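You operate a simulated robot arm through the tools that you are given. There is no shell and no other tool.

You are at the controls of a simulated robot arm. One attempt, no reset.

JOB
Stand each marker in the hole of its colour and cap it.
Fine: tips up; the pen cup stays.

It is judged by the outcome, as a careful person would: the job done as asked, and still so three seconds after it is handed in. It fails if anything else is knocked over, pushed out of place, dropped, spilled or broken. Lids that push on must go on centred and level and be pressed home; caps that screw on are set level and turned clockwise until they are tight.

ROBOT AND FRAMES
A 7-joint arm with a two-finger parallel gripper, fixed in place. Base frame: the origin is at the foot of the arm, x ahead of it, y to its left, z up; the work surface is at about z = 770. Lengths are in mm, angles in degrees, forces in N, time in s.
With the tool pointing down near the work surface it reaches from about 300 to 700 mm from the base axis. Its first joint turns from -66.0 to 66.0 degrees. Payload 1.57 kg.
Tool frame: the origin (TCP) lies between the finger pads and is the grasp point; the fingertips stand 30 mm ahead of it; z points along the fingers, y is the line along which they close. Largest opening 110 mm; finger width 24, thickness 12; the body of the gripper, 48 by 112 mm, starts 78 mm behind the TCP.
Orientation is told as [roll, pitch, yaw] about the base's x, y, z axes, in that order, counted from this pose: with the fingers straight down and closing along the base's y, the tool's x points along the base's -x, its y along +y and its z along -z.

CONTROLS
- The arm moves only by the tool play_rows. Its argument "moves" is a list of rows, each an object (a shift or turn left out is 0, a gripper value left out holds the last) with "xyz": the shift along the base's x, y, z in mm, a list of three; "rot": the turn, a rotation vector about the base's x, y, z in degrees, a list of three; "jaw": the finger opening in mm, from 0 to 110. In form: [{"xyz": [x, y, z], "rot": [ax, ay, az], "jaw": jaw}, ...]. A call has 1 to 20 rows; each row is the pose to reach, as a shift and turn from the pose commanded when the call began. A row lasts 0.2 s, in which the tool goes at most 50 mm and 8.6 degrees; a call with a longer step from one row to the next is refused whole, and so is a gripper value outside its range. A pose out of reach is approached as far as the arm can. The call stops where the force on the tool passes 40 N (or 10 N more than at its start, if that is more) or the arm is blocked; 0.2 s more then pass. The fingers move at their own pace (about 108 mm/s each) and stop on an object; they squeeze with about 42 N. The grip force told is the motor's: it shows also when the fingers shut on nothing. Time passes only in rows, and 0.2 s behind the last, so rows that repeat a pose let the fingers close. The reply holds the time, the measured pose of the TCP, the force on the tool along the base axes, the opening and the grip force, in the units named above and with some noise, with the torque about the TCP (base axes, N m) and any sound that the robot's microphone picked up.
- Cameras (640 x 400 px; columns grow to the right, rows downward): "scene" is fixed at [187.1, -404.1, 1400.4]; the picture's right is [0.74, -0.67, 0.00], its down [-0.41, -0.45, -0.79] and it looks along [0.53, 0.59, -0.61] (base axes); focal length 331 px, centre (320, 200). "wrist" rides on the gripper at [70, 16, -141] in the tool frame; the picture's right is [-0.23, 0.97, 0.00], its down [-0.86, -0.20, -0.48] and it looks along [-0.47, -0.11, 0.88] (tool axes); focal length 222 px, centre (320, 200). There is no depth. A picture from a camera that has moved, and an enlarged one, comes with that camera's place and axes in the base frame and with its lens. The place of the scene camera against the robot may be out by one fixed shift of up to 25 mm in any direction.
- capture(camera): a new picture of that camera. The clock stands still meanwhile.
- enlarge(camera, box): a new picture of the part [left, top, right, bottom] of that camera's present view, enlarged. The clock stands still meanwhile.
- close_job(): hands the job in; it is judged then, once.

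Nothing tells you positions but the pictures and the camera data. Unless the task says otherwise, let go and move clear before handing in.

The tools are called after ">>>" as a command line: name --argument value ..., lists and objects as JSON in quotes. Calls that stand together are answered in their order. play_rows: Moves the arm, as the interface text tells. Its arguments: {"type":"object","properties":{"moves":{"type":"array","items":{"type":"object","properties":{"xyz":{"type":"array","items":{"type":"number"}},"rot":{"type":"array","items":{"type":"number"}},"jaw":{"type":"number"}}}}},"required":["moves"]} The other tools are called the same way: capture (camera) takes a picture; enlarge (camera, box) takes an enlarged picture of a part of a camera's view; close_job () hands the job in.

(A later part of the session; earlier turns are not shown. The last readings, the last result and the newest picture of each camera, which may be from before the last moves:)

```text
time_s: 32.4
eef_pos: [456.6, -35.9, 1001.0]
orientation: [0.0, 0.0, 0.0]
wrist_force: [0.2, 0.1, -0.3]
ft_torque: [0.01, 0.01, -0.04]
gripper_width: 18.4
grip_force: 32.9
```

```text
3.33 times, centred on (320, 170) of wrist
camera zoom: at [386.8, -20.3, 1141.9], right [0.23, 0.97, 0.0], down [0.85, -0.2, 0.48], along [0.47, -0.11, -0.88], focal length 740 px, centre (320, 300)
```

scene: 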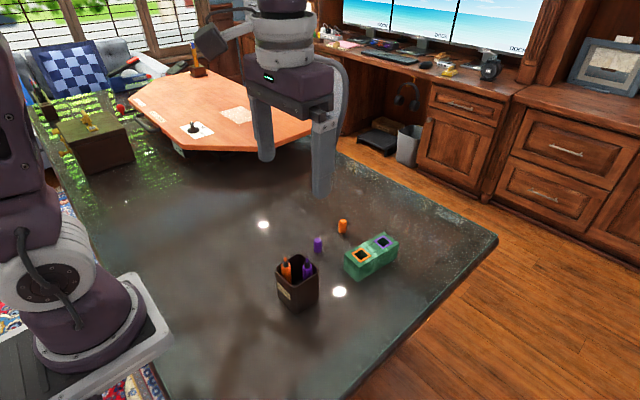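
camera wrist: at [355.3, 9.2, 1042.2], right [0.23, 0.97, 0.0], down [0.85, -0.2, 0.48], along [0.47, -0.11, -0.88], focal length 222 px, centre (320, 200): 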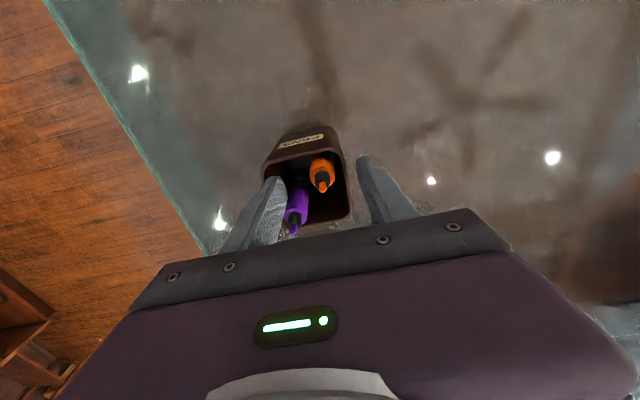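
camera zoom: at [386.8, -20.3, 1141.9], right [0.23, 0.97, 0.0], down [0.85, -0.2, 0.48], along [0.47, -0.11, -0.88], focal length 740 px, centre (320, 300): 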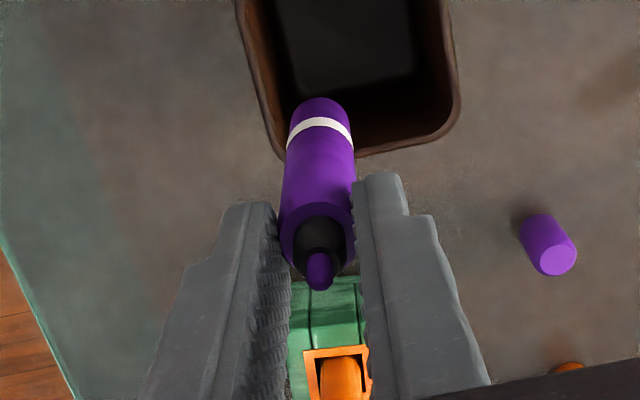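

The purple marker is held upright and the cup is undisturbed. I'll carry it around the standing orange marker to a spot above the purple hole.

>>> play_rows --moves '[{"xyz": [0, 0, 20]}, {"xyz": [30, 15, 25]}, {"xyz": [65, 30, 25]}, {"xyz": [105, 38, 25]}, {"xyz": [145, 38, 20]}, {"xyz": [180, 25, 10]}, {"xyz": [205, 0, 0]}, {"xyz": [216.5, -30, -20]}, {"xyz": [216.5, -30, -35]}, {"xyz": [216.5, -30, -40]}, {"xyz": [216.5, -30, -40]}, {"xyz": [216.5, -30, -40]}]'

>>> enlarge --camera "scene" --box '[320, 180, 420, 290]'

>>> enlarge --camera "wrist" --box '[270, 100, 370, 230]'

```text
time_s: 35.0
eef_pos: [672.7, -66.7, 960.0]
orientation: [-0.1, 0.0, 0.1]
wrist_force: [0.5, -0.4, -0.9]
ft_torque: [0.01, -0.01, -0.03]
gripper_width: 18.5
grip_force: 33.3
```

```text
3.64 times, centred on (370, 235) of scene
camera zoom: at [187.1, -404.1, 1400.4], right [0.74, -0.67, 0.0], down [-0.41, -0.45, -0.79], along [0.53, 0.59, -0.61], focal length 1204 px, centre (138, 73)
```

zoom: 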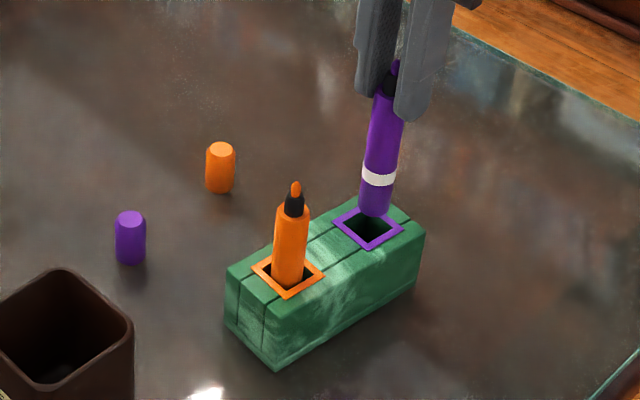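

```text
3.08 times, centred on (320, 165) of wrist
camera zoom: at [604.0, -51.6, 1101.5], right [0.23, 0.97, 0.0], down [0.85, -0.2, 0.48], along [0.47, -0.11, -0.88], focal length 684 px, centre (320, 308)
```

zoom: 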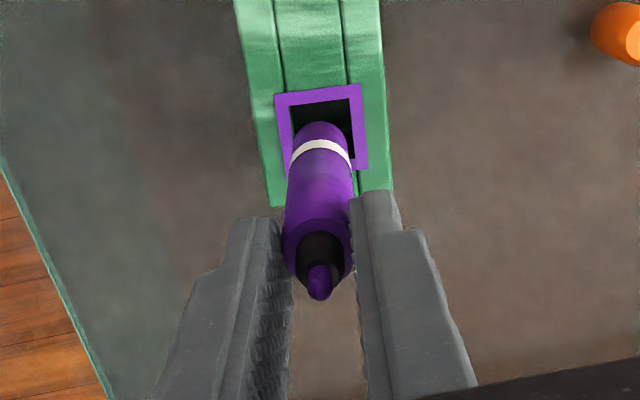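

I'm over the purple hole. I'll take a tighter view to work out the fine offset before lowering.

>>> enlarge --camera "wrist" --box '[295, 120, 345, 170]'

>>> enlarge --camera "scene" --box '[400, 205, 450, 265]'

```text
8.00 times, centred on (320, 145) of wrist
camera zoom: at [604.0, -51.6, 1101.5], right [0.23, 0.97, 0.0], down [0.85, -0.2, 0.48], along [0.47, -0.11, -0.88], focal length 1777 px, centre (320, 640)
```

zoom: 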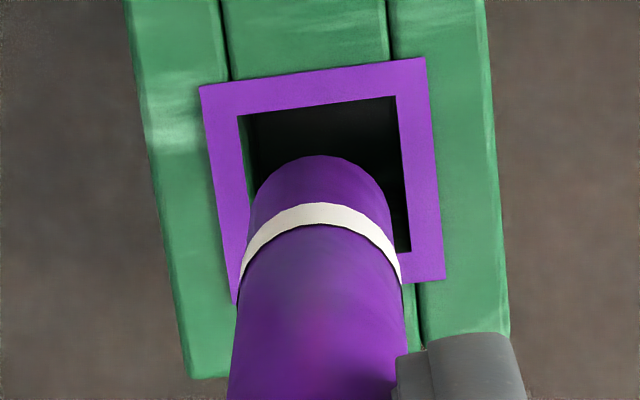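

```text
6.67 times, centred on (425, 235) of scene
camera zoom: at [187.1, -404.1, 1400.4], right [0.74, -0.67, 0.0], down [-0.41, -0.45, -0.79], along [0.53, 0.59, -0.61], focal length 2207 px, centre (-380, -33)
```

zoom: 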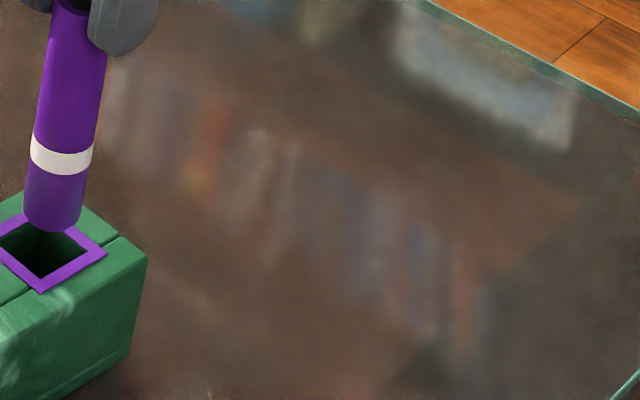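

The hole centre is about 1 mm nearer the base and 0.6 mm to the left of the marker. I'll correct that and lower it in stages.

>>> play_rows --moves '[{"xyz": [-1.0, 0.6, 0]}, {"xyz": [-1.0, 0.6, -5]}, {"xyz": [-1.0, 0.6, -10]}, {"xyz": [-1.0, 0.6, -13]}, {"xyz": [-1.0, 0.6, -13]}, {"xyz": [-1.0, 0.6, -13]}]'

>>> enlarge --camera "wrist" --box '[295, 120, 345, 170]'

>>> enlarge --camera "scene" --box '[335, 200, 405, 270]'

```text
time_s: 36.4
eef_pos: [671.7, -66.9, 947.9]
orientation: [0.0, 0.0, 0.0]
wrist_force: [-0.4, 0.8, 0.6]
ft_torque: [-0.02, -0.02, 0.0]
gripper_width: 18.6
grip_force: 33.4
```

```text
8.00 times, centred on (320, 145) of wrist
camera zoom: at [602.9, -50.5, 1089.1], right [0.23, 0.97, 0.0], down [0.86, -0.2, 0.48], along [0.47, -0.11, -0.88], focal length 1777 px, centre (320, 640)
```

zoom: 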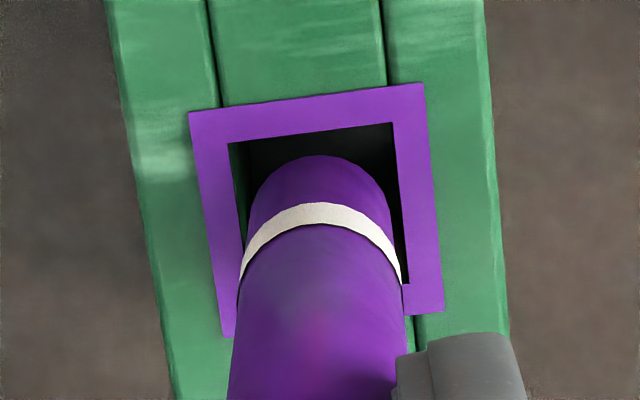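

```text
5.71 times, centred on (370, 235) of scene
camera zoom: at [187.1, -404.1, 1400.4], right [0.74, -0.67, 0.0], down [-0.41, -0.45, -0.79], along [0.53, 0.59, -0.61], focal length 1892 px, centre (34, 0)
```

zoom: 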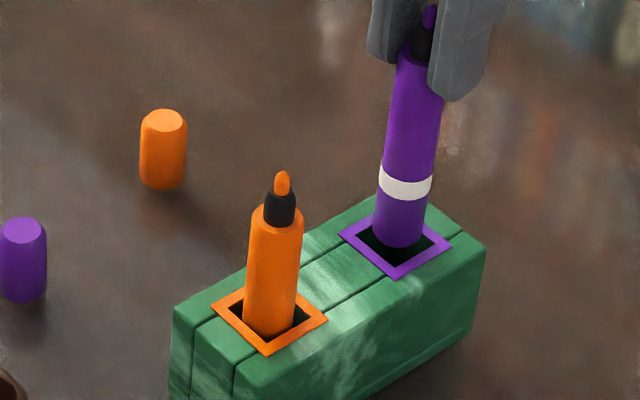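

The marker is now centred on the hole. I'll lower it to just above the expected bottom.

>>> play_rows --moves '[{"xyz": [0, -0.1, -5]}, {"xyz": [0, -0.1, -10]}, {"xyz": [0, -0.1, -15]}, {"xyz": [0, -0.1, -20]}, {"xyz": [0, -0.1, -20]}]'

>>> play_rows --moves '[{"xyz": [0, 0, -5]}, {"xyz": [0, 0, -10]}, {"xyz": [0, 0, -15]}, {"xyz": [0, 0, -20]}, {"xyz": [0, 0, -24]}, {"xyz": [0, 0, -24]}]'

```text
time_s: 37.6
eef_pos: [672.6, -65.8, 926.5]
orientation: [-0.1, 0.0, 0.0]
wrist_force: [-0.4, 0.0, -1.0]
ft_torque: [-0.02, -0.01, 0.01]
gripper_width: 18.6
grip_force: 32.6
```

```text
time_s: 39.0
eef_pos: [671.6, -66.8, 902.8]
orientation: [-0.1, 0.0, 0.0]
wrist_force: [-0.1, -0.5, -0.2]
ft_torque: [0.01, -0.01, -0.02]
gripper_width: 18.4
grip_force: 32.7
```

There's no contact yet at TCP 903. I'll step down to find the bottom.

>>> play_rows --moves '[{"xyz": [0, 0, -1.5]}, {"xyz": [0, 0, -3]}, {"xyz": [0, 0, -3]}]'

>>> play_rows --moves '[{"xyz": [0, 0, -1]}, {"xyz": [0, 0, -2]}, {"xyz": [0, 0, -2]}]'

```text
time_s: 39.8
eef_pos: [672.4, -66.6, 900.2]
orientation: [0.0, -0.1, 0.0]
wrist_force: [0.4, 0.4, 0.1]
ft_torque: [-0.03, 0.0, -0.02]
gripper_width: 18.8
grip_force: 32.9
```

```text
time_s: 40.6
eef_pos: [672.9, -67.1, 898.8]
orientation: [0.1, 0.0, -0.1]
wrist_force: [-2.3, -0.6, 7.5]
ft_torque: [-0.05, 0.29, 0.01]
gripper_width: 18.5
grip_force: 32.9
```

It has reached the bottom with a light contact of 7.5 N. I'll release and rise clear.

>>> play_rows --moves '[{"xyz": [0, 0, 0.4]}, {"xyz": [0, 0, 0.4], "jaw": 45}, {"xyz": [0, 0, 0.4], "jaw": 45}, {"xyz": [0, 0, 0.4], "jaw": 45}]'

>>> play_rows --moves '[{"xyz": [0, 0, 15]}, {"xyz": [0, 0, 40]}, {"xyz": [0, 0, 65]}, {"xyz": [0, 0, 65]}, {"xyz": [0, 0, 65]}]'

>>> enlarge --camera "scene" --box '[320, 190, 410, 290]'

>>> enlarge --camera "wrist" --box '[260, 80, 390, 220]'

```text
time_s: 41.6
eef_pos: [673.5, -67.6, 899.0]
orientation: [0.1, 0.0, 0.0]
wrist_force: [0.4, 0.6, 0.4]
ft_torque: [0.02, -0.01, -0.02]
gripper_width: 45.1
grip_force: 0.0
```

```text
time_s: 42.8
eef_pos: [672.3, -66.2, 966.7]
orientation: [-0.1, 0.0, -0.1]
wrist_force: [0.5, -1.6, -0.5]
ft_torque: [-0.02, 0.02, 0.01]
gripper_width: 44.8
grip_force: 0.2
```

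```text
4.00 times, centred on (365, 240) of scene
camera zoom: at [187.1, -404.1, 1400.4], right [0.74, -0.67, 0.0], down [-0.41, -0.45, -0.79], along [0.53, 0.59, -0.61], focal length 1324 px, centre (140, 40)
```

zoom: 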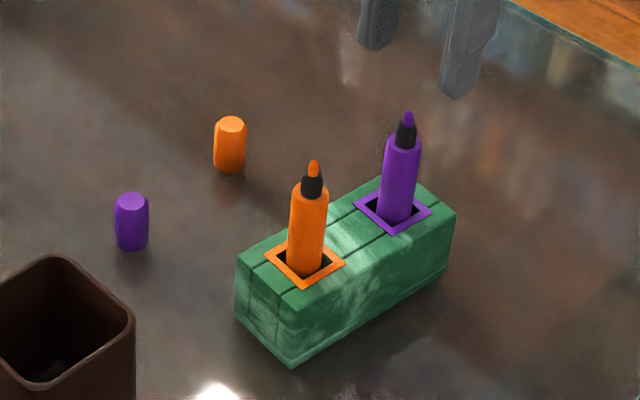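

```text
2.86 times, centred on (325, 150) of wrist
camera zoom: at [601.6, -51.0, 1107.1], right [0.23, 0.97, 0.0], down [0.85, -0.2, 0.48], along [0.47, -0.11, -0.88], focal length 635 px, centre (306, 343)
```

zoom: 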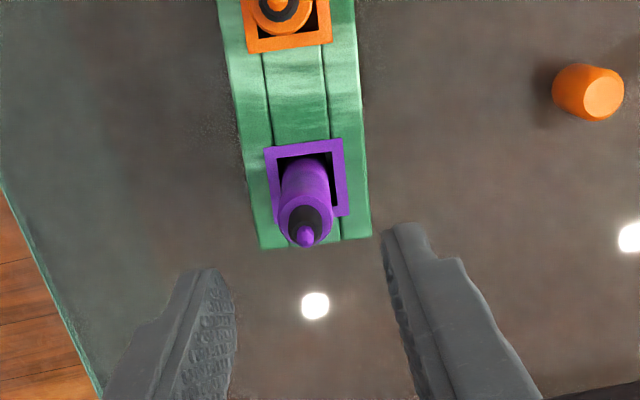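

Both markers stand tip-up in their own holes. Now the caps: I'll hover over the orange cap first.

>>> play_rows --moves '[{"xyz": [0, 40, 0], "jaw": 60}, {"xyz": [0, 80, -20]}, {"xyz": [-1, 115, -50]}, {"xyz": [-1.9, 136, -84]}, {"xyz": [-1.9, 136, -84]}, {"xyz": [-1.9, 136, -84]}]'

>>> enlarge --camera "wrist" --box '[260, 100, 380, 220]'

```text
time_s: 44.2
eef_pos: [670.2, 67.6, 879.2]
orientation: [0.0, -0.1, -0.1]
wrist_force: [0.1, 0.5, -1.4]
ft_torque: [0.0, -0.01, 0.0]
gripper_width: 60.0
grip_force: 0.1
```

```text
3.33 times, centred on (320, 160) of wrist
camera zoom: at [599.7, 83.3, 1020.8], right [0.23, 0.97, 0.0], down [0.85, -0.2, 0.48], along [0.47, -0.11, -0.88], focal length 740 px, centre (320, 333)
```

zoom: 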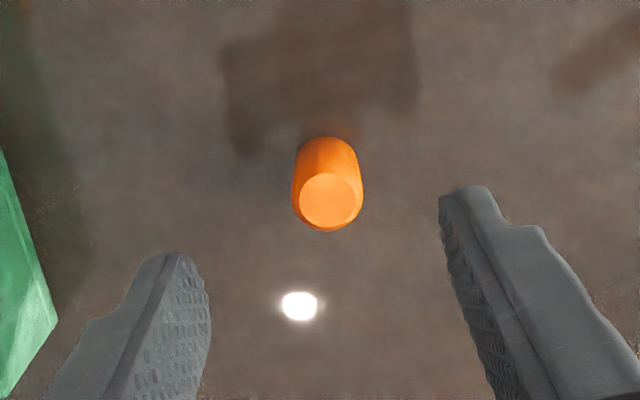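

The cap is 0.8 mm ahead and 1.8 mm left of the tool centre. I'll correct that and descend around it.

>>> play_rows --moves '[{"xyz": [0.8, 1.8, -15]}, {"xyz": [0.8, 1.8, -35]}, {"xyz": [0.8, 1.8, -55]}, {"xyz": [0.8, 1.8, -65]}, {"xyz": [0.8, 1.8, -71]}, {"xyz": [0.8, 1.8, -71]}, {"xyz": [0.8, 1.8, -71]}]'

>>> enlarge --camera "wrist" --box '[260, 120, 380, 240]'

>>> enlarge --camera "scene" --box '[310, 185, 380, 245]'

```text
time_s: 45.8
eef_pos: [669.8, 70.6, 809.2]
orientation: [0.0, 0.1, 0.0]
wrist_force: [-0.7, -0.7, -0.1]
ft_torque: [0.01, 0.0, 0.0]
gripper_width: 60.0
grip_force: 0.1
```

```text
3.33 times, centred on (320, 180) of wrist
camera zoom: at [599.9, 86.5, 950.1], right [0.23, 0.97, 0.0], down [0.86, -0.2, 0.48], along [0.47, -0.11, -0.88], focal length 740 px, centre (320, 267)
```

zoom: 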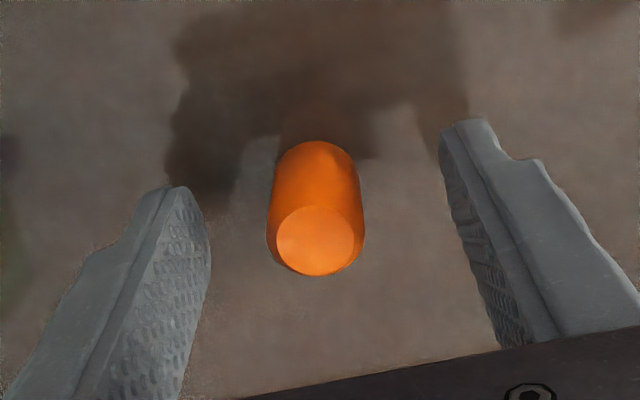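

```text
6.67 times, centred on (345, 215) of scene
camera zoom: at [187.1, -404.1, 1400.4], right [0.74, -0.67, 0.0], down [-0.41, -0.45, -0.79], along [0.53, 0.59, -0.61], focal length 2207 px, centre (153, 100)
```

zoom: 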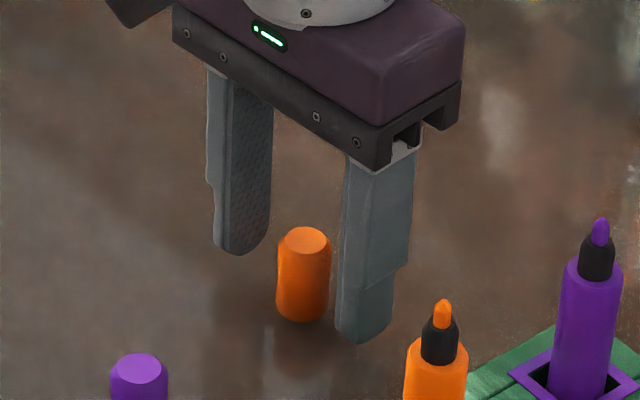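

The fingers straddle the cap, with tips about 9 mm above the table. I'll close on it.

>>> play_rows --moves '[{"xyz": [0.6, -0.3, 0], "jaw": 32}, {"xyz": [0.6, -0.3, 0], "jaw": 15}, {"xyz": [0.6, -0.3, 0], "jaw": 15}, {"xyz": [0.6, -0.3, 0], "jaw": 15}]'

>>> enlarge --camera "wrist" --box '[260, 120, 380, 240]'

```text
time_s: 46.8
eef_pos: [671.9, 70.5, 808.6]
orientation: [0.0, -0.1, 0.0]
wrist_force: [0.1, -0.5, -0.4]
ft_torque: [-0.02, -0.03, 0.0]
gripper_width: 19.8
grip_force: 34.0
```

```text
3.33 times, centred on (320, 180) of wrist
camera zoom: at [601.5, 86.7, 950.3], right [0.23, 0.97, 0.0], down [0.86, -0.2, 0.48], along [0.47, -0.11, -0.88], focal length 740 px, centre (320, 267)
```

zoom: 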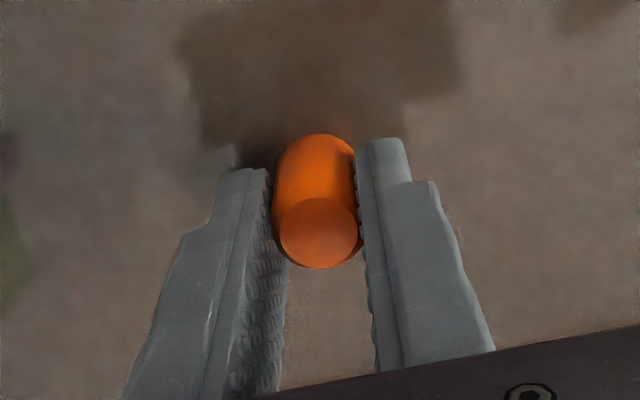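

The orange cap is held at 19.8 mm, square in the fingers. I'll lift it and carry it to hover over the orange marker.

>>> play_rows --moves '[{"xyz": [0, 0, 8]}, {"xyz": [0, 0, 30]}, {"xyz": [0, 0, 65]}, {"xyz": [0, 0, 105]}, {"xyz": [0, 0, 140]}, {"xyz": [-10, -20, 152]}, {"xyz": [-28, -51, 152]}, {"xyz": [-46, -84, 152]}, {"xyz": [-62, -112, 152]}, {"xyz": [-71.8, -130.1, 150]}, {"xyz": [-71.8, -130.1, 150]}, {"xyz": [-71.8, -130.1, 150]}]'

>>> enlarge --camera "wrist" --box '[270, 120, 370, 220]'

>>> enlarge --camera "scene" --box '[310, 160, 410, 290]'

```text
time_s: 49.4
eef_pos: [599.2, -60.5, 960.2]
orientation: [0.1, 0.1, 0.0]
wrist_force: [-0.6, 0.0, 0.5]
ft_torque: [0.02, 0.0, -0.01]
gripper_width: 19.8
grip_force: 33.8
```

```text
4.00 times, centred on (320, 170) of wrist
camera zoom: at [528.8, -44.8, 1101.3], right [0.23, 0.97, 0.0], down [0.86, -0.2, 0.48], along [0.47, -0.11, -0.88], focal length 888 px, centre (320, 320)
```

zoom: 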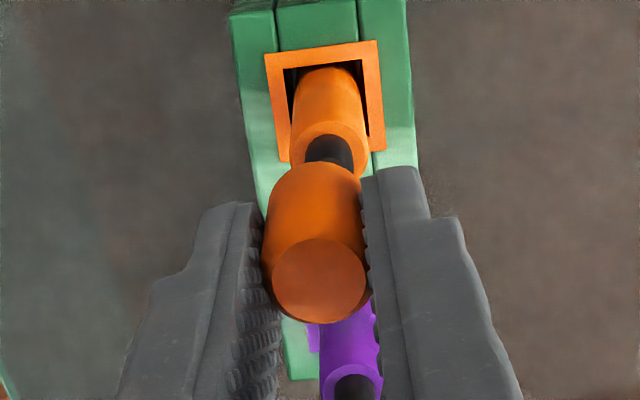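

```text
3.08 times, centred on (360, 225) of scene
camera zoom: at [187.1, -404.2, 1400.4], right [0.74, -0.67, 0.0], down [-0.41, -0.45, -0.79], along [0.53, 0.59, -0.61], focal length 1018 px, centre (197, 123)
```

zoom: 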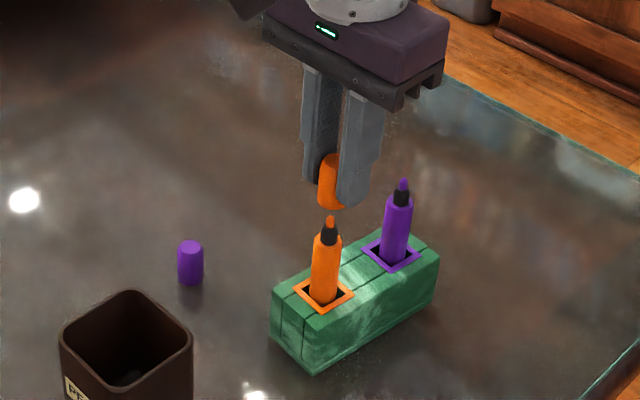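

The marker sits about 2.5 mm to the left of the cap in this view. I'll let the arm settle and look again, closer.

>>> play_rows --moves '[{"xyz": [0, 0, 0]}, {"xyz": [0, 0, 0]}, {"xyz": [0, 0, 0]}, {"xyz": [0, 0, 0]}, {"xyz": [0, 0, 0]}]'

>>> enlarge --camera "wrist" --box '[295, 130, 345, 205]'

```text
time_s: 50.6
eef_pos: [598.7, -59.6, 959.5]
orientation: [0.0, 0.0, 0.0]
wrist_force: [-0.1, -0.7, 0.2]
ft_torque: [-0.01, -0.02, 0.02]
gripper_width: 19.8
grip_force: 33.6
```

```text
5.33 times, centred on (320, 168) of wrist
camera zoom: at [528.9, -44.7, 1101.3], right [0.23, 0.97, 0.0], down [0.86, -0.2, 0.48], along [0.47, -0.11, -0.88], focal length 1185 px, centre (320, 373)
```

zoom: 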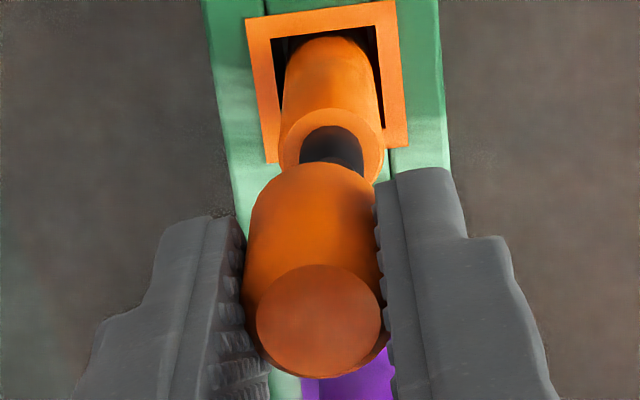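

The marker axis is about 2 mm ahead and 2 mm left of the cap. I'll shift to match and check from both cameras.

>>> play_rows --moves '[{"xyz": [2.0, 2.1, -5]}, {"xyz": [2.0, 2.1, -9]}, {"xyz": [2.0, 2.1, -9]}, {"xyz": [2.0, 2.1, -9]}]'

>>> enlarge --camera "wrist" --box '[295, 130, 345, 205]'

>>> enlarge --camera "scene" --box '[330, 190, 390, 265]'

```text
time_s: 51.6
eef_pos: [602.0, -56.4, 950.6]
orientation: [0.0, 0.0, 0.0]
wrist_force: [0.7, -0.5, -0.5]
ft_torque: [0.0, -0.02, 0.05]
gripper_width: 20.0
grip_force: 34.0
```

```text
5.33 times, centred on (320, 168) of wrist
camera zoom: at [532.0, -41.2, 1092.3], right [0.23, 0.97, 0.0], down [0.86, -0.2, 0.48], along [0.47, -0.11, -0.88], focal length 1185 px, centre (320, 373)
```

zoom: 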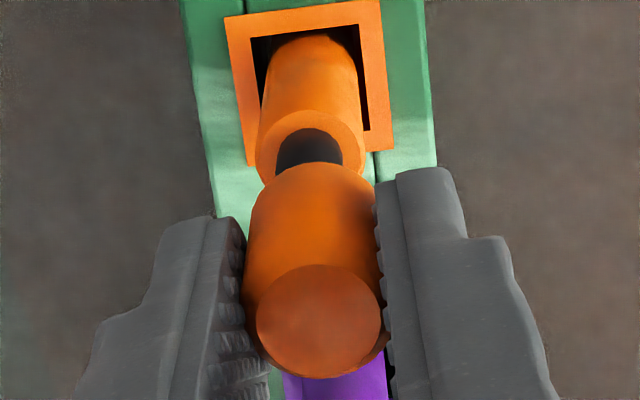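

```text
5.33 times, centred on (360, 228) of scene
camera zoom: at [187.1, -404.1, 1400.4], right [0.74, -0.67, 0.0], down [-0.41, -0.45, -0.79], along [0.53, 0.59, -0.61], focal length 1765 px, centre (107, 53)
```

zoom: 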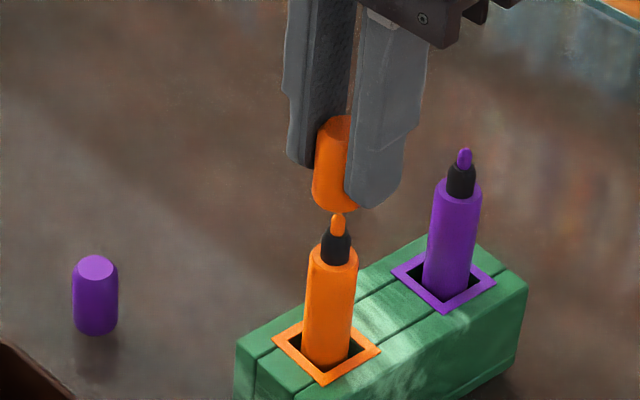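

The arm moved further than I asked, so the marker is now about (-1.2, -1.6) mm from the cap. I'll apply a small correction.

>>> play_rows --moves '[{"xyz": [-1.2, -1.6, 0]}, {"xyz": [-1.2, -1.6, 0]}, {"xyz": [-1.2, -1.6, 0]}, {"xyz": [-1.2, -1.6, 0]}]'

>>> enlarge --camera "wrist" --box '[295, 130, 345, 205]'

>>> enlarge --camera "scene" --box '[340, 200, 370, 250]'

```text
time_s: 52.6
eef_pos: [599.7, -59.2, 950.8]
orientation: [0.0, 0.0, 0.1]
wrist_force: [-0.8, -0.8, -0.1]
ft_torque: [-0.02, -0.03, 0.02]
gripper_width: 19.6
grip_force: 33.5
```

```text
5.33 times, centred on (320, 168) of wrist
camera zoom: at [530.3, -43.7, 1092.3], right [0.23, 0.97, 0.0], down [0.86, -0.2, 0.48], along [0.47, -0.11, -0.88], focal length 1185 px, centre (320, 373)
```

zoom: 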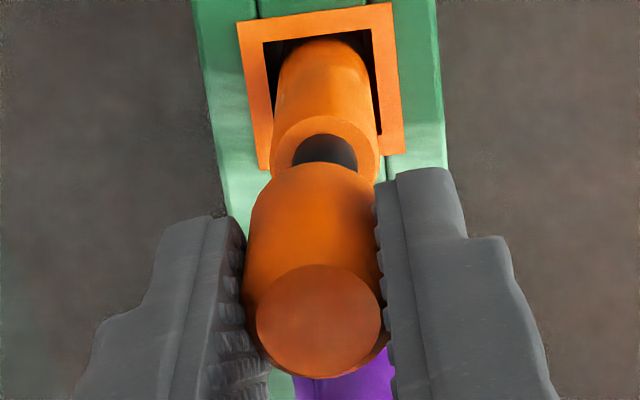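

```text
8.00 times, centred on (355, 225) of scene
camera zoom: at [187.1, -404.1, 1400.4], right [0.74, -0.67, 0.0], down [-0.41, -0.45, -0.79], along [0.53, 0.59, -0.61], focal length 2648 px, centre (40, 0)
```

zoom: 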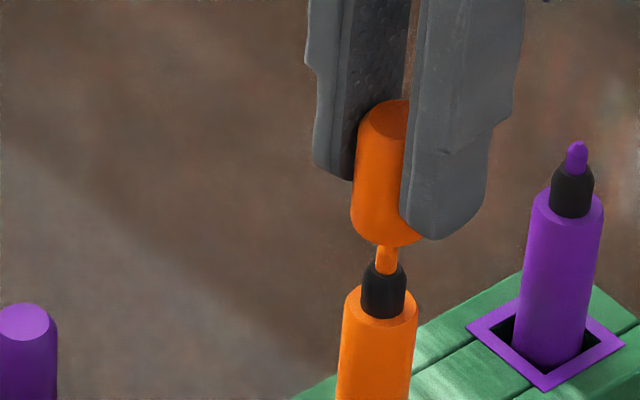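

The cap is now within about 1 mm of the marker axis. I'll make a small trim, come down to just above the tip, and check again.

>>> play_rows --moves '[{"xyz": [0.2, 0.6, -2]}, {"xyz": [0.2, 0.6, -4]}, {"xyz": [0.2, 0.6, -6]}, {"xyz": [0.2, 0.6, -6]}, {"xyz": [0.2, 0.6, -6]}]'

>>> enlarge --camera "wrist" --box '[295, 130, 345, 205]'

>>> enlarge --camera "scene" --box '[340, 200, 370, 250]'

```text
time_s: 53.8
eef_pos: [600.8, -58.1, 943.8]
orientation: [0.1, 0.0, 0.0]
wrist_force: [-0.3, 1.0, -0.2]
ft_torque: [0.02, -0.01, 0.0]
gripper_width: 19.8
grip_force: 33.5
```

```text
5.33 times, centred on (320, 168) of wrist
camera zoom: at [530.9, -43.4, 1085.2], right [0.23, 0.97, 0.0], down [0.86, -0.2, 0.48], along [0.47, -0.11, -0.88], focal length 1185 px, centre (320, 373)
```

zoom: 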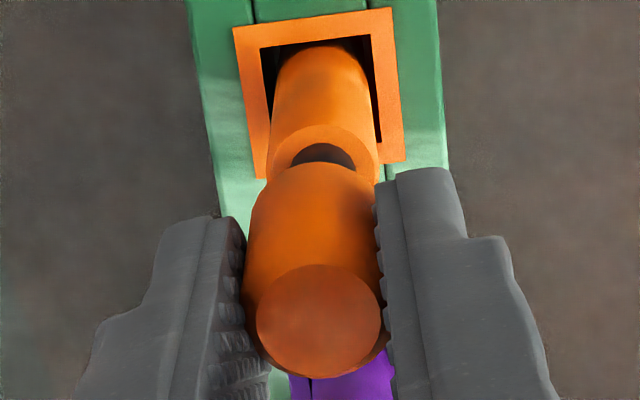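

```text
8.00 times, centred on (355, 225) of scene
camera zoom: at [187.1, -404.1, 1400.4], right [0.74, -0.67, 0.0], down [-0.41, -0.45, -0.79], along [0.53, 0.59, -0.61], focal length 2648 px, centre (40, 0)
```

zoom: 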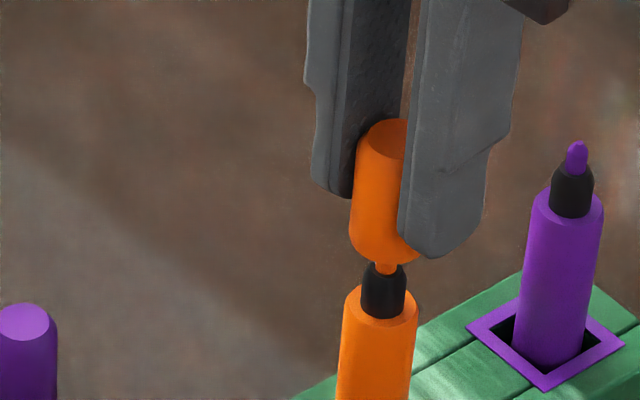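

The cap is centred over the tip in both views. I'll lower it over the nib in stages and check for side forces.

>>> play_rows --moves '[{"xyz": [0, 0.3, -3]}, {"xyz": [0, 0.3, -6]}, {"xyz": [0, 0.3, -9]}, {"xyz": [0, 0.3, -9]}]'

>>> enlarge --camera "scene" --box '[340, 200, 370, 250]'

>>> enlarge --camera "wrist" --box '[295, 130, 345, 205]'

```text
time_s: 54.8
eef_pos: [600.1, -58.8, 934.0]
orientation: [0.0, 0.1, 0.0]
wrist_force: [-0.4, -1.3, 0.0]
ft_torque: [0.0, -0.01, 0.02]
gripper_width: 19.8
grip_force: 34.2
```

```text
8.00 times, centred on (355, 225) of scene
camera zoom: at [187.1, -404.1, 1400.4], right [0.74, -0.67, 0.0], down [-0.41, -0.45, -0.79], along [0.53, 0.59, -0.61], focal length 2648 px, centre (40, 0)
```

zoom: 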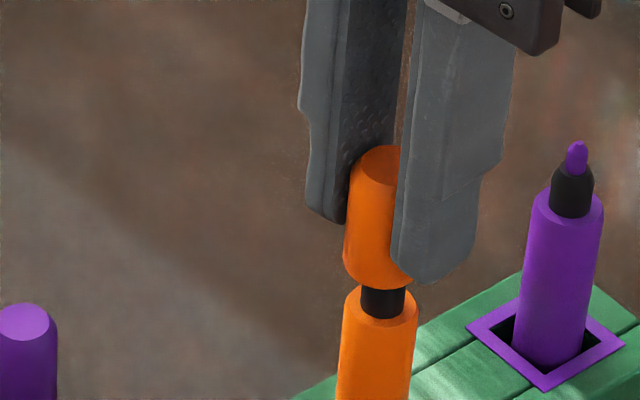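

```text
5.33 times, centred on (320, 168) of wrist
camera zoom: at [530.2, -42.6, 1075.7], right [0.23, 0.97, 0.0], down [0.86, -0.2, 0.48], along [0.47, -0.11, -0.88], focal length 1185 px, centre (320, 373)
```

zoom: 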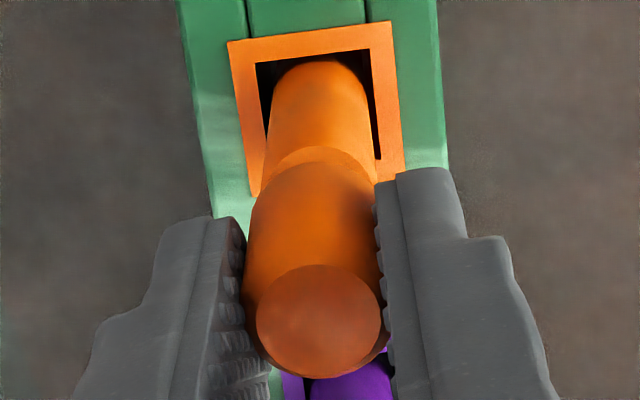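

There are no side forces and the nib is inside the cap. I'll continue down onto the collar.

>>> play_rows --moves '[{"xyz": [0, 0, -2]}, {"xyz": [0, 0, -4]}, {"xyz": [0, 0, -6]}, {"xyz": [0, 0, -6]}]'

>>> play_rows --moves '[{"xyz": [0, 0, -2]}, {"xyz": [0, 0, -4]}, {"xyz": [0, 0, -4]}]'

>>> enlarge --camera "scene" --box '[340, 200, 370, 250]'

```text
time_s: 55.8
eef_pos: [600.4, -57.9, 930.2]
orientation: [-0.1, 0.0, 0.1]
wrist_force: [0.0, -0.6, 1.4]
ft_torque: [0.0, 0.0, 0.01]
gripper_width: 20.0
grip_force: 33.3
```

```text
time_s: 56.6
eef_pos: [601.1, -55.5, 924.3]
orientation: [0.0, 0.0, 0.1]
wrist_force: [-0.4, -0.3, -0.2]
ft_torque: [-0.02, 0.03, 0.02]
gripper_width: 19.9
grip_force: 33.6
```

```text
8.00 times, centred on (355, 225) of scene
camera zoom: at [187.1, -404.1, 1400.4], right [0.74, -0.67, 0.0], down [-0.41, -0.45, -0.79], along [0.53, 0.59, -0.61], focal length 2648 px, centre (40, 0)
```

zoom: 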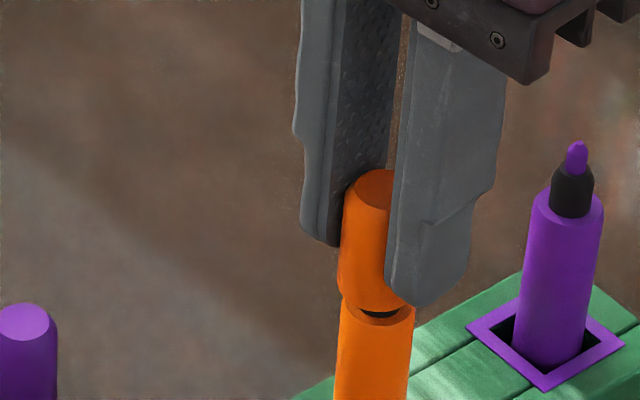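

The cap and marker have drifted slightly toward +y together. I'll check from the wrist camera before pressing.

>>> enlarge --camera "wrist" --box '[295, 130, 345, 205]'

>>> play_rows --moves '[{"xyz": [0, 0, 0]}, {"xyz": [0, 0, 0]}, {"xyz": [0, 0, 0]}]'

```text
5.33 times, centred on (320, 168) of wrist
camera zoom: at [530.6, -41.1, 1065.9], right [0.23, 0.97, 0.0], down [0.86, -0.2, 0.48], along [0.47, -0.11, -0.88], focal length 1185 px, centre (320, 373)
```

zoom: 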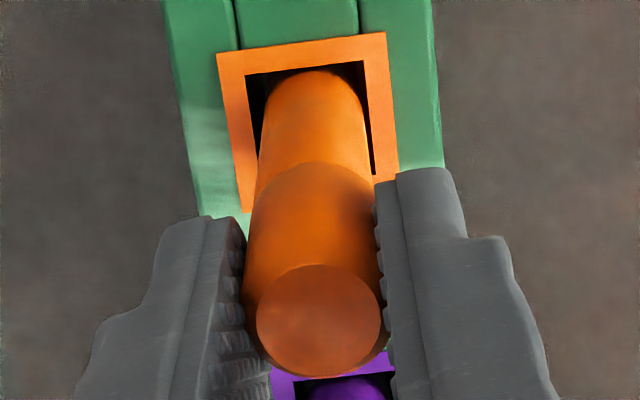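

```text
time_s: 57.4
eef_pos: [600.3, -55.9, 924.6]
orientation: [0.0, 0.0, -0.1]
wrist_force: [0.5, -0.3, -0.4]
ft_torque: [0.0, 0.01, -0.04]
gripper_width: 19.9
grip_force: 33.4
```

The cap is about 1.2 mm to +y of the marker axis. I'll bring it back by 1 mm while it is still loose.

>>> play_rows --moves '[{"xyz": [0, -1.0, 0]}, {"xyz": [0, -1.0, 0]}, {"xyz": [0, -1.0, 0]}]'

>>> enlarge --camera "wrist" --box '[295, 130, 345, 205]'

>>> enlarge --camera "scene" --box '[340, 200, 370, 250]'

```text
time_s: 58.2
eef_pos: [600.4, -57.8, 924.6]
orientation: [0.0, 0.0, 0.0]
wrist_force: [0.1, 0.3, -0.2]
ft_torque: [0.01, -0.02, -0.03]
gripper_width: 19.7
grip_force: 33.8
```

```text
5.33 times, centred on (320, 168) of wrist
camera zoom: at [530.5, -42.2, 1066.4], right [0.23, 0.97, 0.0], down [0.85, -0.2, 0.48], along [0.47, -0.11, -0.88], focal length 1185 px, centre (320, 373)
```

zoom: 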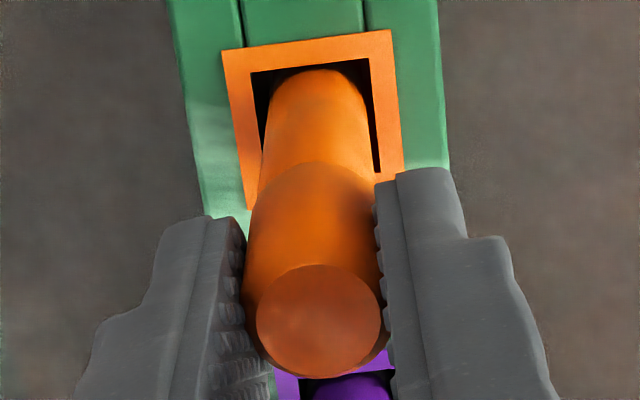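

```text
8.00 times, centred on (355, 225) of scene
camera zoom: at [187.1, -404.1, 1400.4], right [0.74, -0.67, 0.0], down [-0.41, -0.45, -0.79], along [0.53, 0.59, -0.61], focal length 2648 px, centre (40, 0)
```

zoom: 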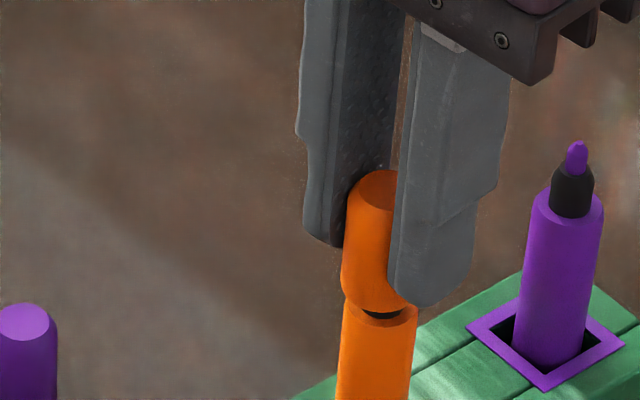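

Nearly coaxial now. I'll make a final small trim and then go down until the cap meets resistance.

>>> play_rows --moves '[{"xyz": [0, -0.4, -1]}, {"xyz": [0, -0.4, -2]}, {"xyz": [0, -0.4, -3]}, {"xyz": [0, -0.4, -3]}]'

>>> play_rows --moves '[{"xyz": [0, 0, -1]}, {"xyz": [0, 0, -2]}, {"xyz": [0, 0, -2]}]'

>>> enlarge --camera "scene" --box '[340, 200, 370, 250]'

```text
time_s: 59.2
eef_pos: [601.0, -58.4, 921.6]
orientation: [-0.1, 0.0, 0.0]
wrist_force: [0.2, 0.7, 0.3]
ft_torque: [-0.02, 0.01, 0.02]
gripper_width: 19.3
grip_force: 33.5
```

```text
time_s: 60.0
eef_pos: [601.0, -59.6, 919.0]
orientation: [0.1, 0.0, 0.0]
wrist_force: [1.7, -0.5, -0.2]
ft_torque: [0.03, 0.05, 0.0]
gripper_width: 20.0
grip_force: 33.6
```

```text
8.00 times, centred on (355, 225) of scene
camera zoom: at [187.1, -404.1, 1400.4], right [0.74, -0.67, 0.0], down [-0.41, -0.45, -0.79], along [0.53, 0.59, -0.61], focal length 2648 px, centre (40, 0)
```

zoom: 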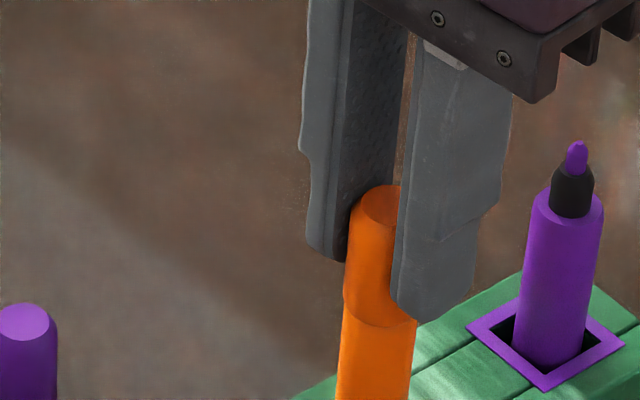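

The cap is at the shoulder line with little force so far. I'll press down in 1 mm steps.

>>> play_rows --moves '[{"xyz": [0, 0, -1]}, {"xyz": [0, 0, -1]}]'

>>> play_rows --moves '[{"xyz": [0, 0, -1]}, {"xyz": [0, 0, -1]}]'

```text
time_s: 60.6
eef_pos: [600.7, -59.1, 917.8]
orientation: [0.0, 0.0, 0.0]
wrist_force: [0.8, -0.6, -0.3]
ft_torque: [-0.01, -0.01, 0.02]
gripper_width: 19.7
grip_force: 33.6
```

```text
time_s: 61.2
eef_pos: [602.0, -58.7, 918.2]
orientation: [0.1, 0.0, 0.0]
wrist_force: [0.9, 0.4, 10.2]
ft_torque: [0.14, -0.06, -0.02]
gripper_width: 20.0
grip_force: 33.9
heard: snap
```

I heard a snap, so the cap has engaged. I'll press slightly more to be sure it is home, then look.

>>> play_rows --moves '[{"xyz": [0, 0, -1]}, {"xyz": [0, 0, -1]}]'

>>> enlarge --camera "scene" --box '[340, 200, 370, 250]'

>>> enlarge --camera "wrist" --box '[295, 130, 345, 205]'

```text
time_s: 61.8
eef_pos: [600.4, -59.5, 917.4]
orientation: [0.0, -0.2, 0.0]
wrist_force: [0.5, 1.5, 27.6]
ft_torque: [0.26, -0.04, 0.01]
gripper_width: 19.9
grip_force: 33.9
```

```text
8.00 times, centred on (355, 225) of scene
camera zoom: at [186.6, -404.0, 1400.5], right [0.74, -0.67, 0.0], down [-0.41, -0.45, -0.79], along [0.53, 0.59, -0.61], focal length 2648 px, centre (40, 0)
```

zoom: 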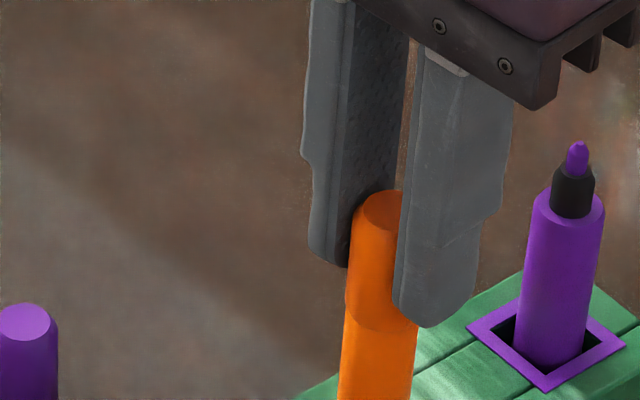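

```text
5.33 times, centred on (320, 168) of wrist
camera zoom: at [530.9, -43.5, 1059.1], right [0.23, 0.97, 0.0], down [0.85, -0.2, 0.48], along [0.47, -0.11, -0.88], focal length 1185 px, centre (320, 373)
```

zoom: 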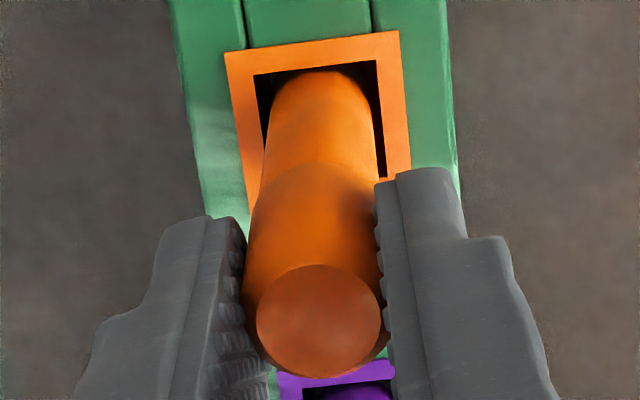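

The cap is home: 27 N resisted, with no gap showing. I'll relieve the load, release, and rise.

>>> play_rows --moves '[{"xyz": [0, 0, 0.8]}, {"xyz": [0, 0, 0.8], "jaw": 45}, {"xyz": [0, 0, 0.8], "jaw": 45}, {"xyz": [0, 0, 0.8], "jaw": 45}]'

>>> play_rows --moves '[{"xyz": [0, 0, 15]}, {"xyz": [0, 0, 40]}, {"xyz": [0, 0, 60]}, {"xyz": [0, 0, 60]}]'

>>> enlarge --camera "scene" --box '[320, 190, 410, 290]'

>>> enlarge --camera "wrist" --box '[260, 100, 380, 220]'

```text
time_s: 62.8
eef_pos: [599.2, -59.0, 917.8]
orientation: [0.0, 0.0, 0.0]
wrist_force: [0.0, 0.5, 0.9]
ft_torque: [0.01, 0.01, 0.01]
gripper_width: 45.1
grip_force: 0.0
```

```text
time_s: 63.8
eef_pos: [601.7, -58.0, 979.0]
orientation: [0.0, -0.1, 0.0]
wrist_force: [0.5, 0.3, 0.5]
ft_torque: [0.0, 0.02, 0.02]
gripper_width: 45.1
grip_force: 0.2
```

```text
4.00 times, centred on (365, 240) of scene
camera zoom: at [187.1, -404.1, 1400.4], right [0.74, -0.67, 0.0], down [-0.41, -0.45, -0.79], along [0.53, 0.59, -0.61], focal length 1324 px, centre (140, 40)
```

zoom: 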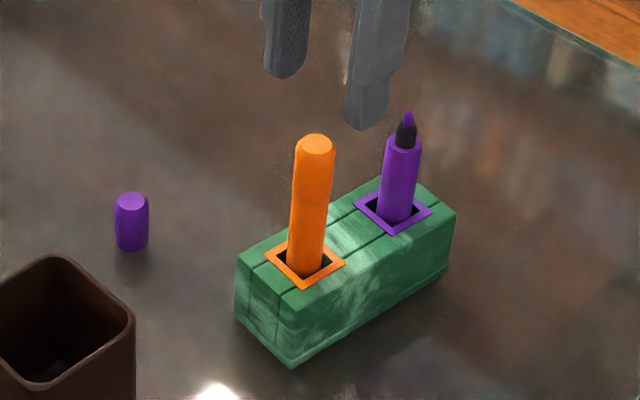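

```text
3.33 times, centred on (320, 160) of wrist
camera zoom: at [532.0, -43.1, 1119.4], right [0.23, 0.97, 0.0], down [0.86, -0.2, 0.48], along [0.47, -0.11, -0.88], focal length 740 px, centre (320, 333)
```

zoom: 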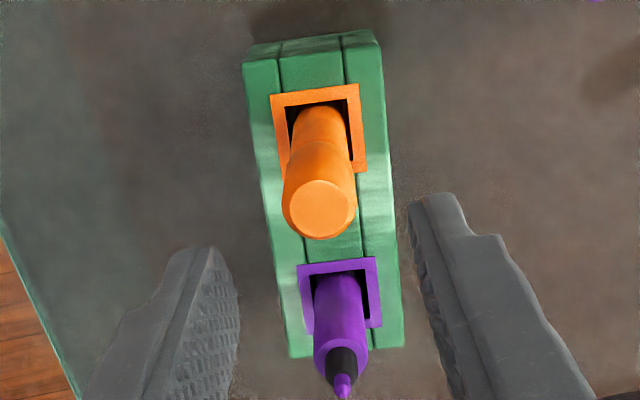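

The orange marker is capped and upright. Next I'll hover over the purple cap.

>>> play_rows --moves '[{"xyz": [-10, 40, 0], "jaw": 60}, {"xyz": [-20, 80, -15]}, {"xyz": [-28, 110, -48]}, {"xyz": [-31.2, 118.5, -88]}, {"xyz": [-31.2, 118.5, -98]}, {"xyz": [-31.2, 118.5, -98]}, {"xyz": [-31.2, 118.5, -98]}]'

>>> enlarge --camera "wrist" --box '[260, 100, 380, 220]'

```text
time_s: 65.4
eef_pos: [571.5, 61.2, 880.1]
orientation: [0.0, -0.1, -0.1]
wrist_force: [0.5, 0.4, 0.1]
ft_torque: [-0.01, 0.01, 0.01]
gripper_width: 60.1
grip_force: 0.0
```

```text
3.33 times, centred on (320, 160) of wrist
camera zoom: at [500.9, 75.6, 1021.7], right [0.23, 0.97, 0.0], down [0.86, -0.2, 0.48], along [0.47, -0.11, -0.88], focal length 740 px, centre (320, 333)
```

zoom: 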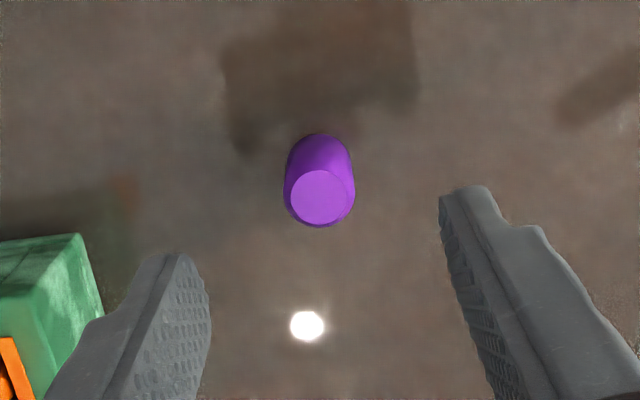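

The cap is within 0.6 mm of the tool centre. I'll descend around it and close.

>>> play_rows --moves '[{"xyz": [-0.4, -0.3, -15]}, {"xyz": [-0.4, -0.3, -35]}, {"xyz": [-0.4, -0.3, -55]}, {"xyz": [-0.4, -0.3, -65]}, {"xyz": [-0.4, -0.3, -71]}, {"xyz": [-0.4, -0.3, -71]}, {"xyz": [-0.4, -0.3, -71]}]'

>>> enlarge --camera "wrist" --box '[260, 120, 380, 240]'

```text
time_s: 67.0
eef_pos: [570.9, 58.9, 809.7]
orientation: [0.0, 0.0, -0.1]
wrist_force: [0.2, -0.1, -0.3]
ft_torque: [-0.02, -0.01, -0.01]
gripper_width: 59.8
grip_force: 0.1
```

```text
3.33 times, centred on (320, 180) of wrist
camera zoom: at [500.3, 74.6, 950.4], right [0.23, 0.97, 0.0], down [0.86, -0.2, 0.48], along [0.47, -0.11, -0.88], focal length 740 px, centre (320, 267)
```

zoom: 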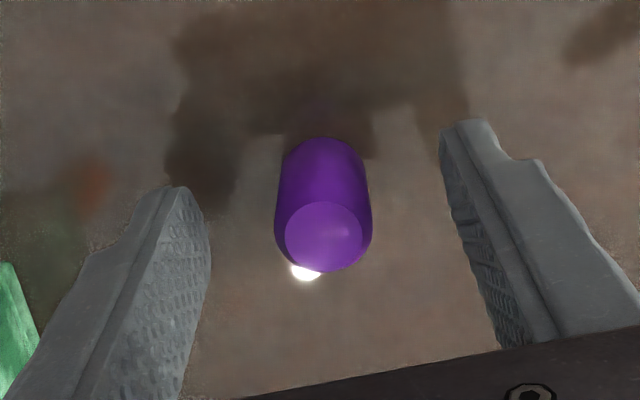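

Centred to within a millimetre. I'll nudge it and close on the cap.

>>> play_rows --moves '[{"xyz": [0, 0.6, 0], "jaw": 32}, {"xyz": [0, 0.6, 0], "jaw": 32}, {"xyz": [0, 0.6, 0], "jaw": 15}, {"xyz": [0, 0.6, 0], "jaw": 15}, {"xyz": [0, 0.6, 0], "jaw": 15}]'

>>> enlarge --camera "wrist" --box '[260, 120, 380, 240]'

```text
time_s: 68.2
eef_pos: [569.7, 60.8, 809.5]
orientation: [-0.1, 0.0, -0.1]
wrist_force: [1.0, 0.9, 0.7]
ft_torque: [-0.02, -0.02, -0.02]
gripper_width: 19.7
grip_force: 33.6
```

```text
3.33 times, centred on (320, 180) of wrist
camera zoom: at [499.8, 75.3, 950.0], right [0.23, 0.97, 0.0], down [0.86, -0.2, 0.48], along [0.47, -0.11, -0.88], focal length 740 px, centre (320, 267)
```

zoom: 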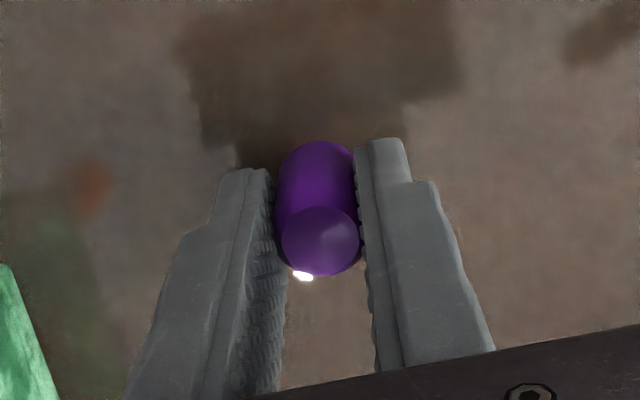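

The purple cap is held at 19.7 mm. I'll lift it and carry it to hover over the purple marker, keeping well away from the orange one.

>>> play_rows --moves '[{"xyz": [0, 0, 8]}, {"xyz": [0, 0, 30]}, {"xyz": [0, 0, 65]}, {"xyz": [0, 0, 105]}, {"xyz": [0, 0, 140]}, {"xyz": [15, -18, 152]}, {"xyz": [40, -50, 152]}, {"xyz": [64, -80, 152]}, {"xyz": [86, -107, 152]}, {"xyz": [101.6, -127, 150]}, {"xyz": [101.6, -127, 150]}, {"xyz": [101.6, -127, 150]}, {"xyz": [101.6, -127, 150]}]'

>>> enlarge --camera "wrist" --box '[295, 130, 345, 205]'

>>> enlarge --camera "scene" --box '[335, 175, 405, 255]'

```text
time_s: 71.0
eef_pos: [670.9, -68.7, 958.8]
orientation: [0.0, 0.0, 0.0]
wrist_force: [0.0, -0.1, -1.1]
ft_torque: [-0.01, 0.01, -0.01]
gripper_width: 19.6
grip_force: 33.6
```

```text
5.33 times, centred on (320, 168) of wrist
camera zoom: at [600.3, -53.1, 1100.8], right [0.23, 0.97, 0.0], down [0.86, -0.2, 0.48], along [0.47, -0.11, -0.88], focal length 1185 px, centre (320, 373)
```

zoom: 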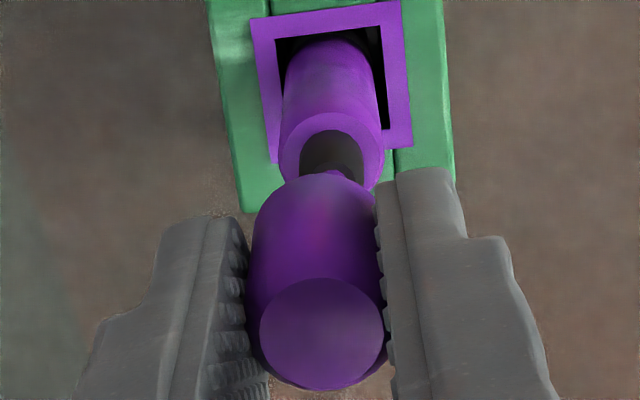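

```text
5.00 times, centred on (370, 215) of scene
camera zoom: at [187.1, -404.2, 1400.4], right [0.74, -0.67, 0.0], down [-0.41, -0.45, -0.79], along [0.53, 0.59, -0.61], focal length 1655 px, centre (70, 125)
```

zoom: 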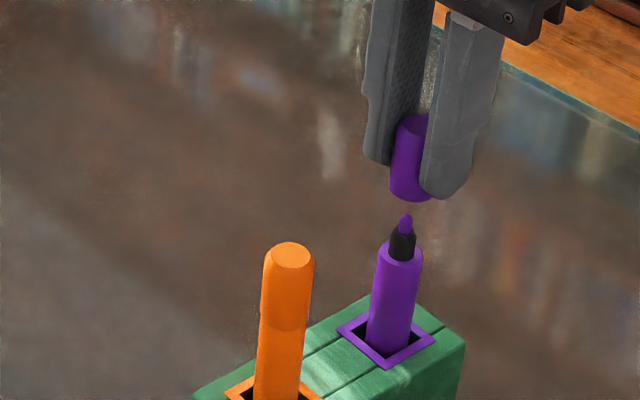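

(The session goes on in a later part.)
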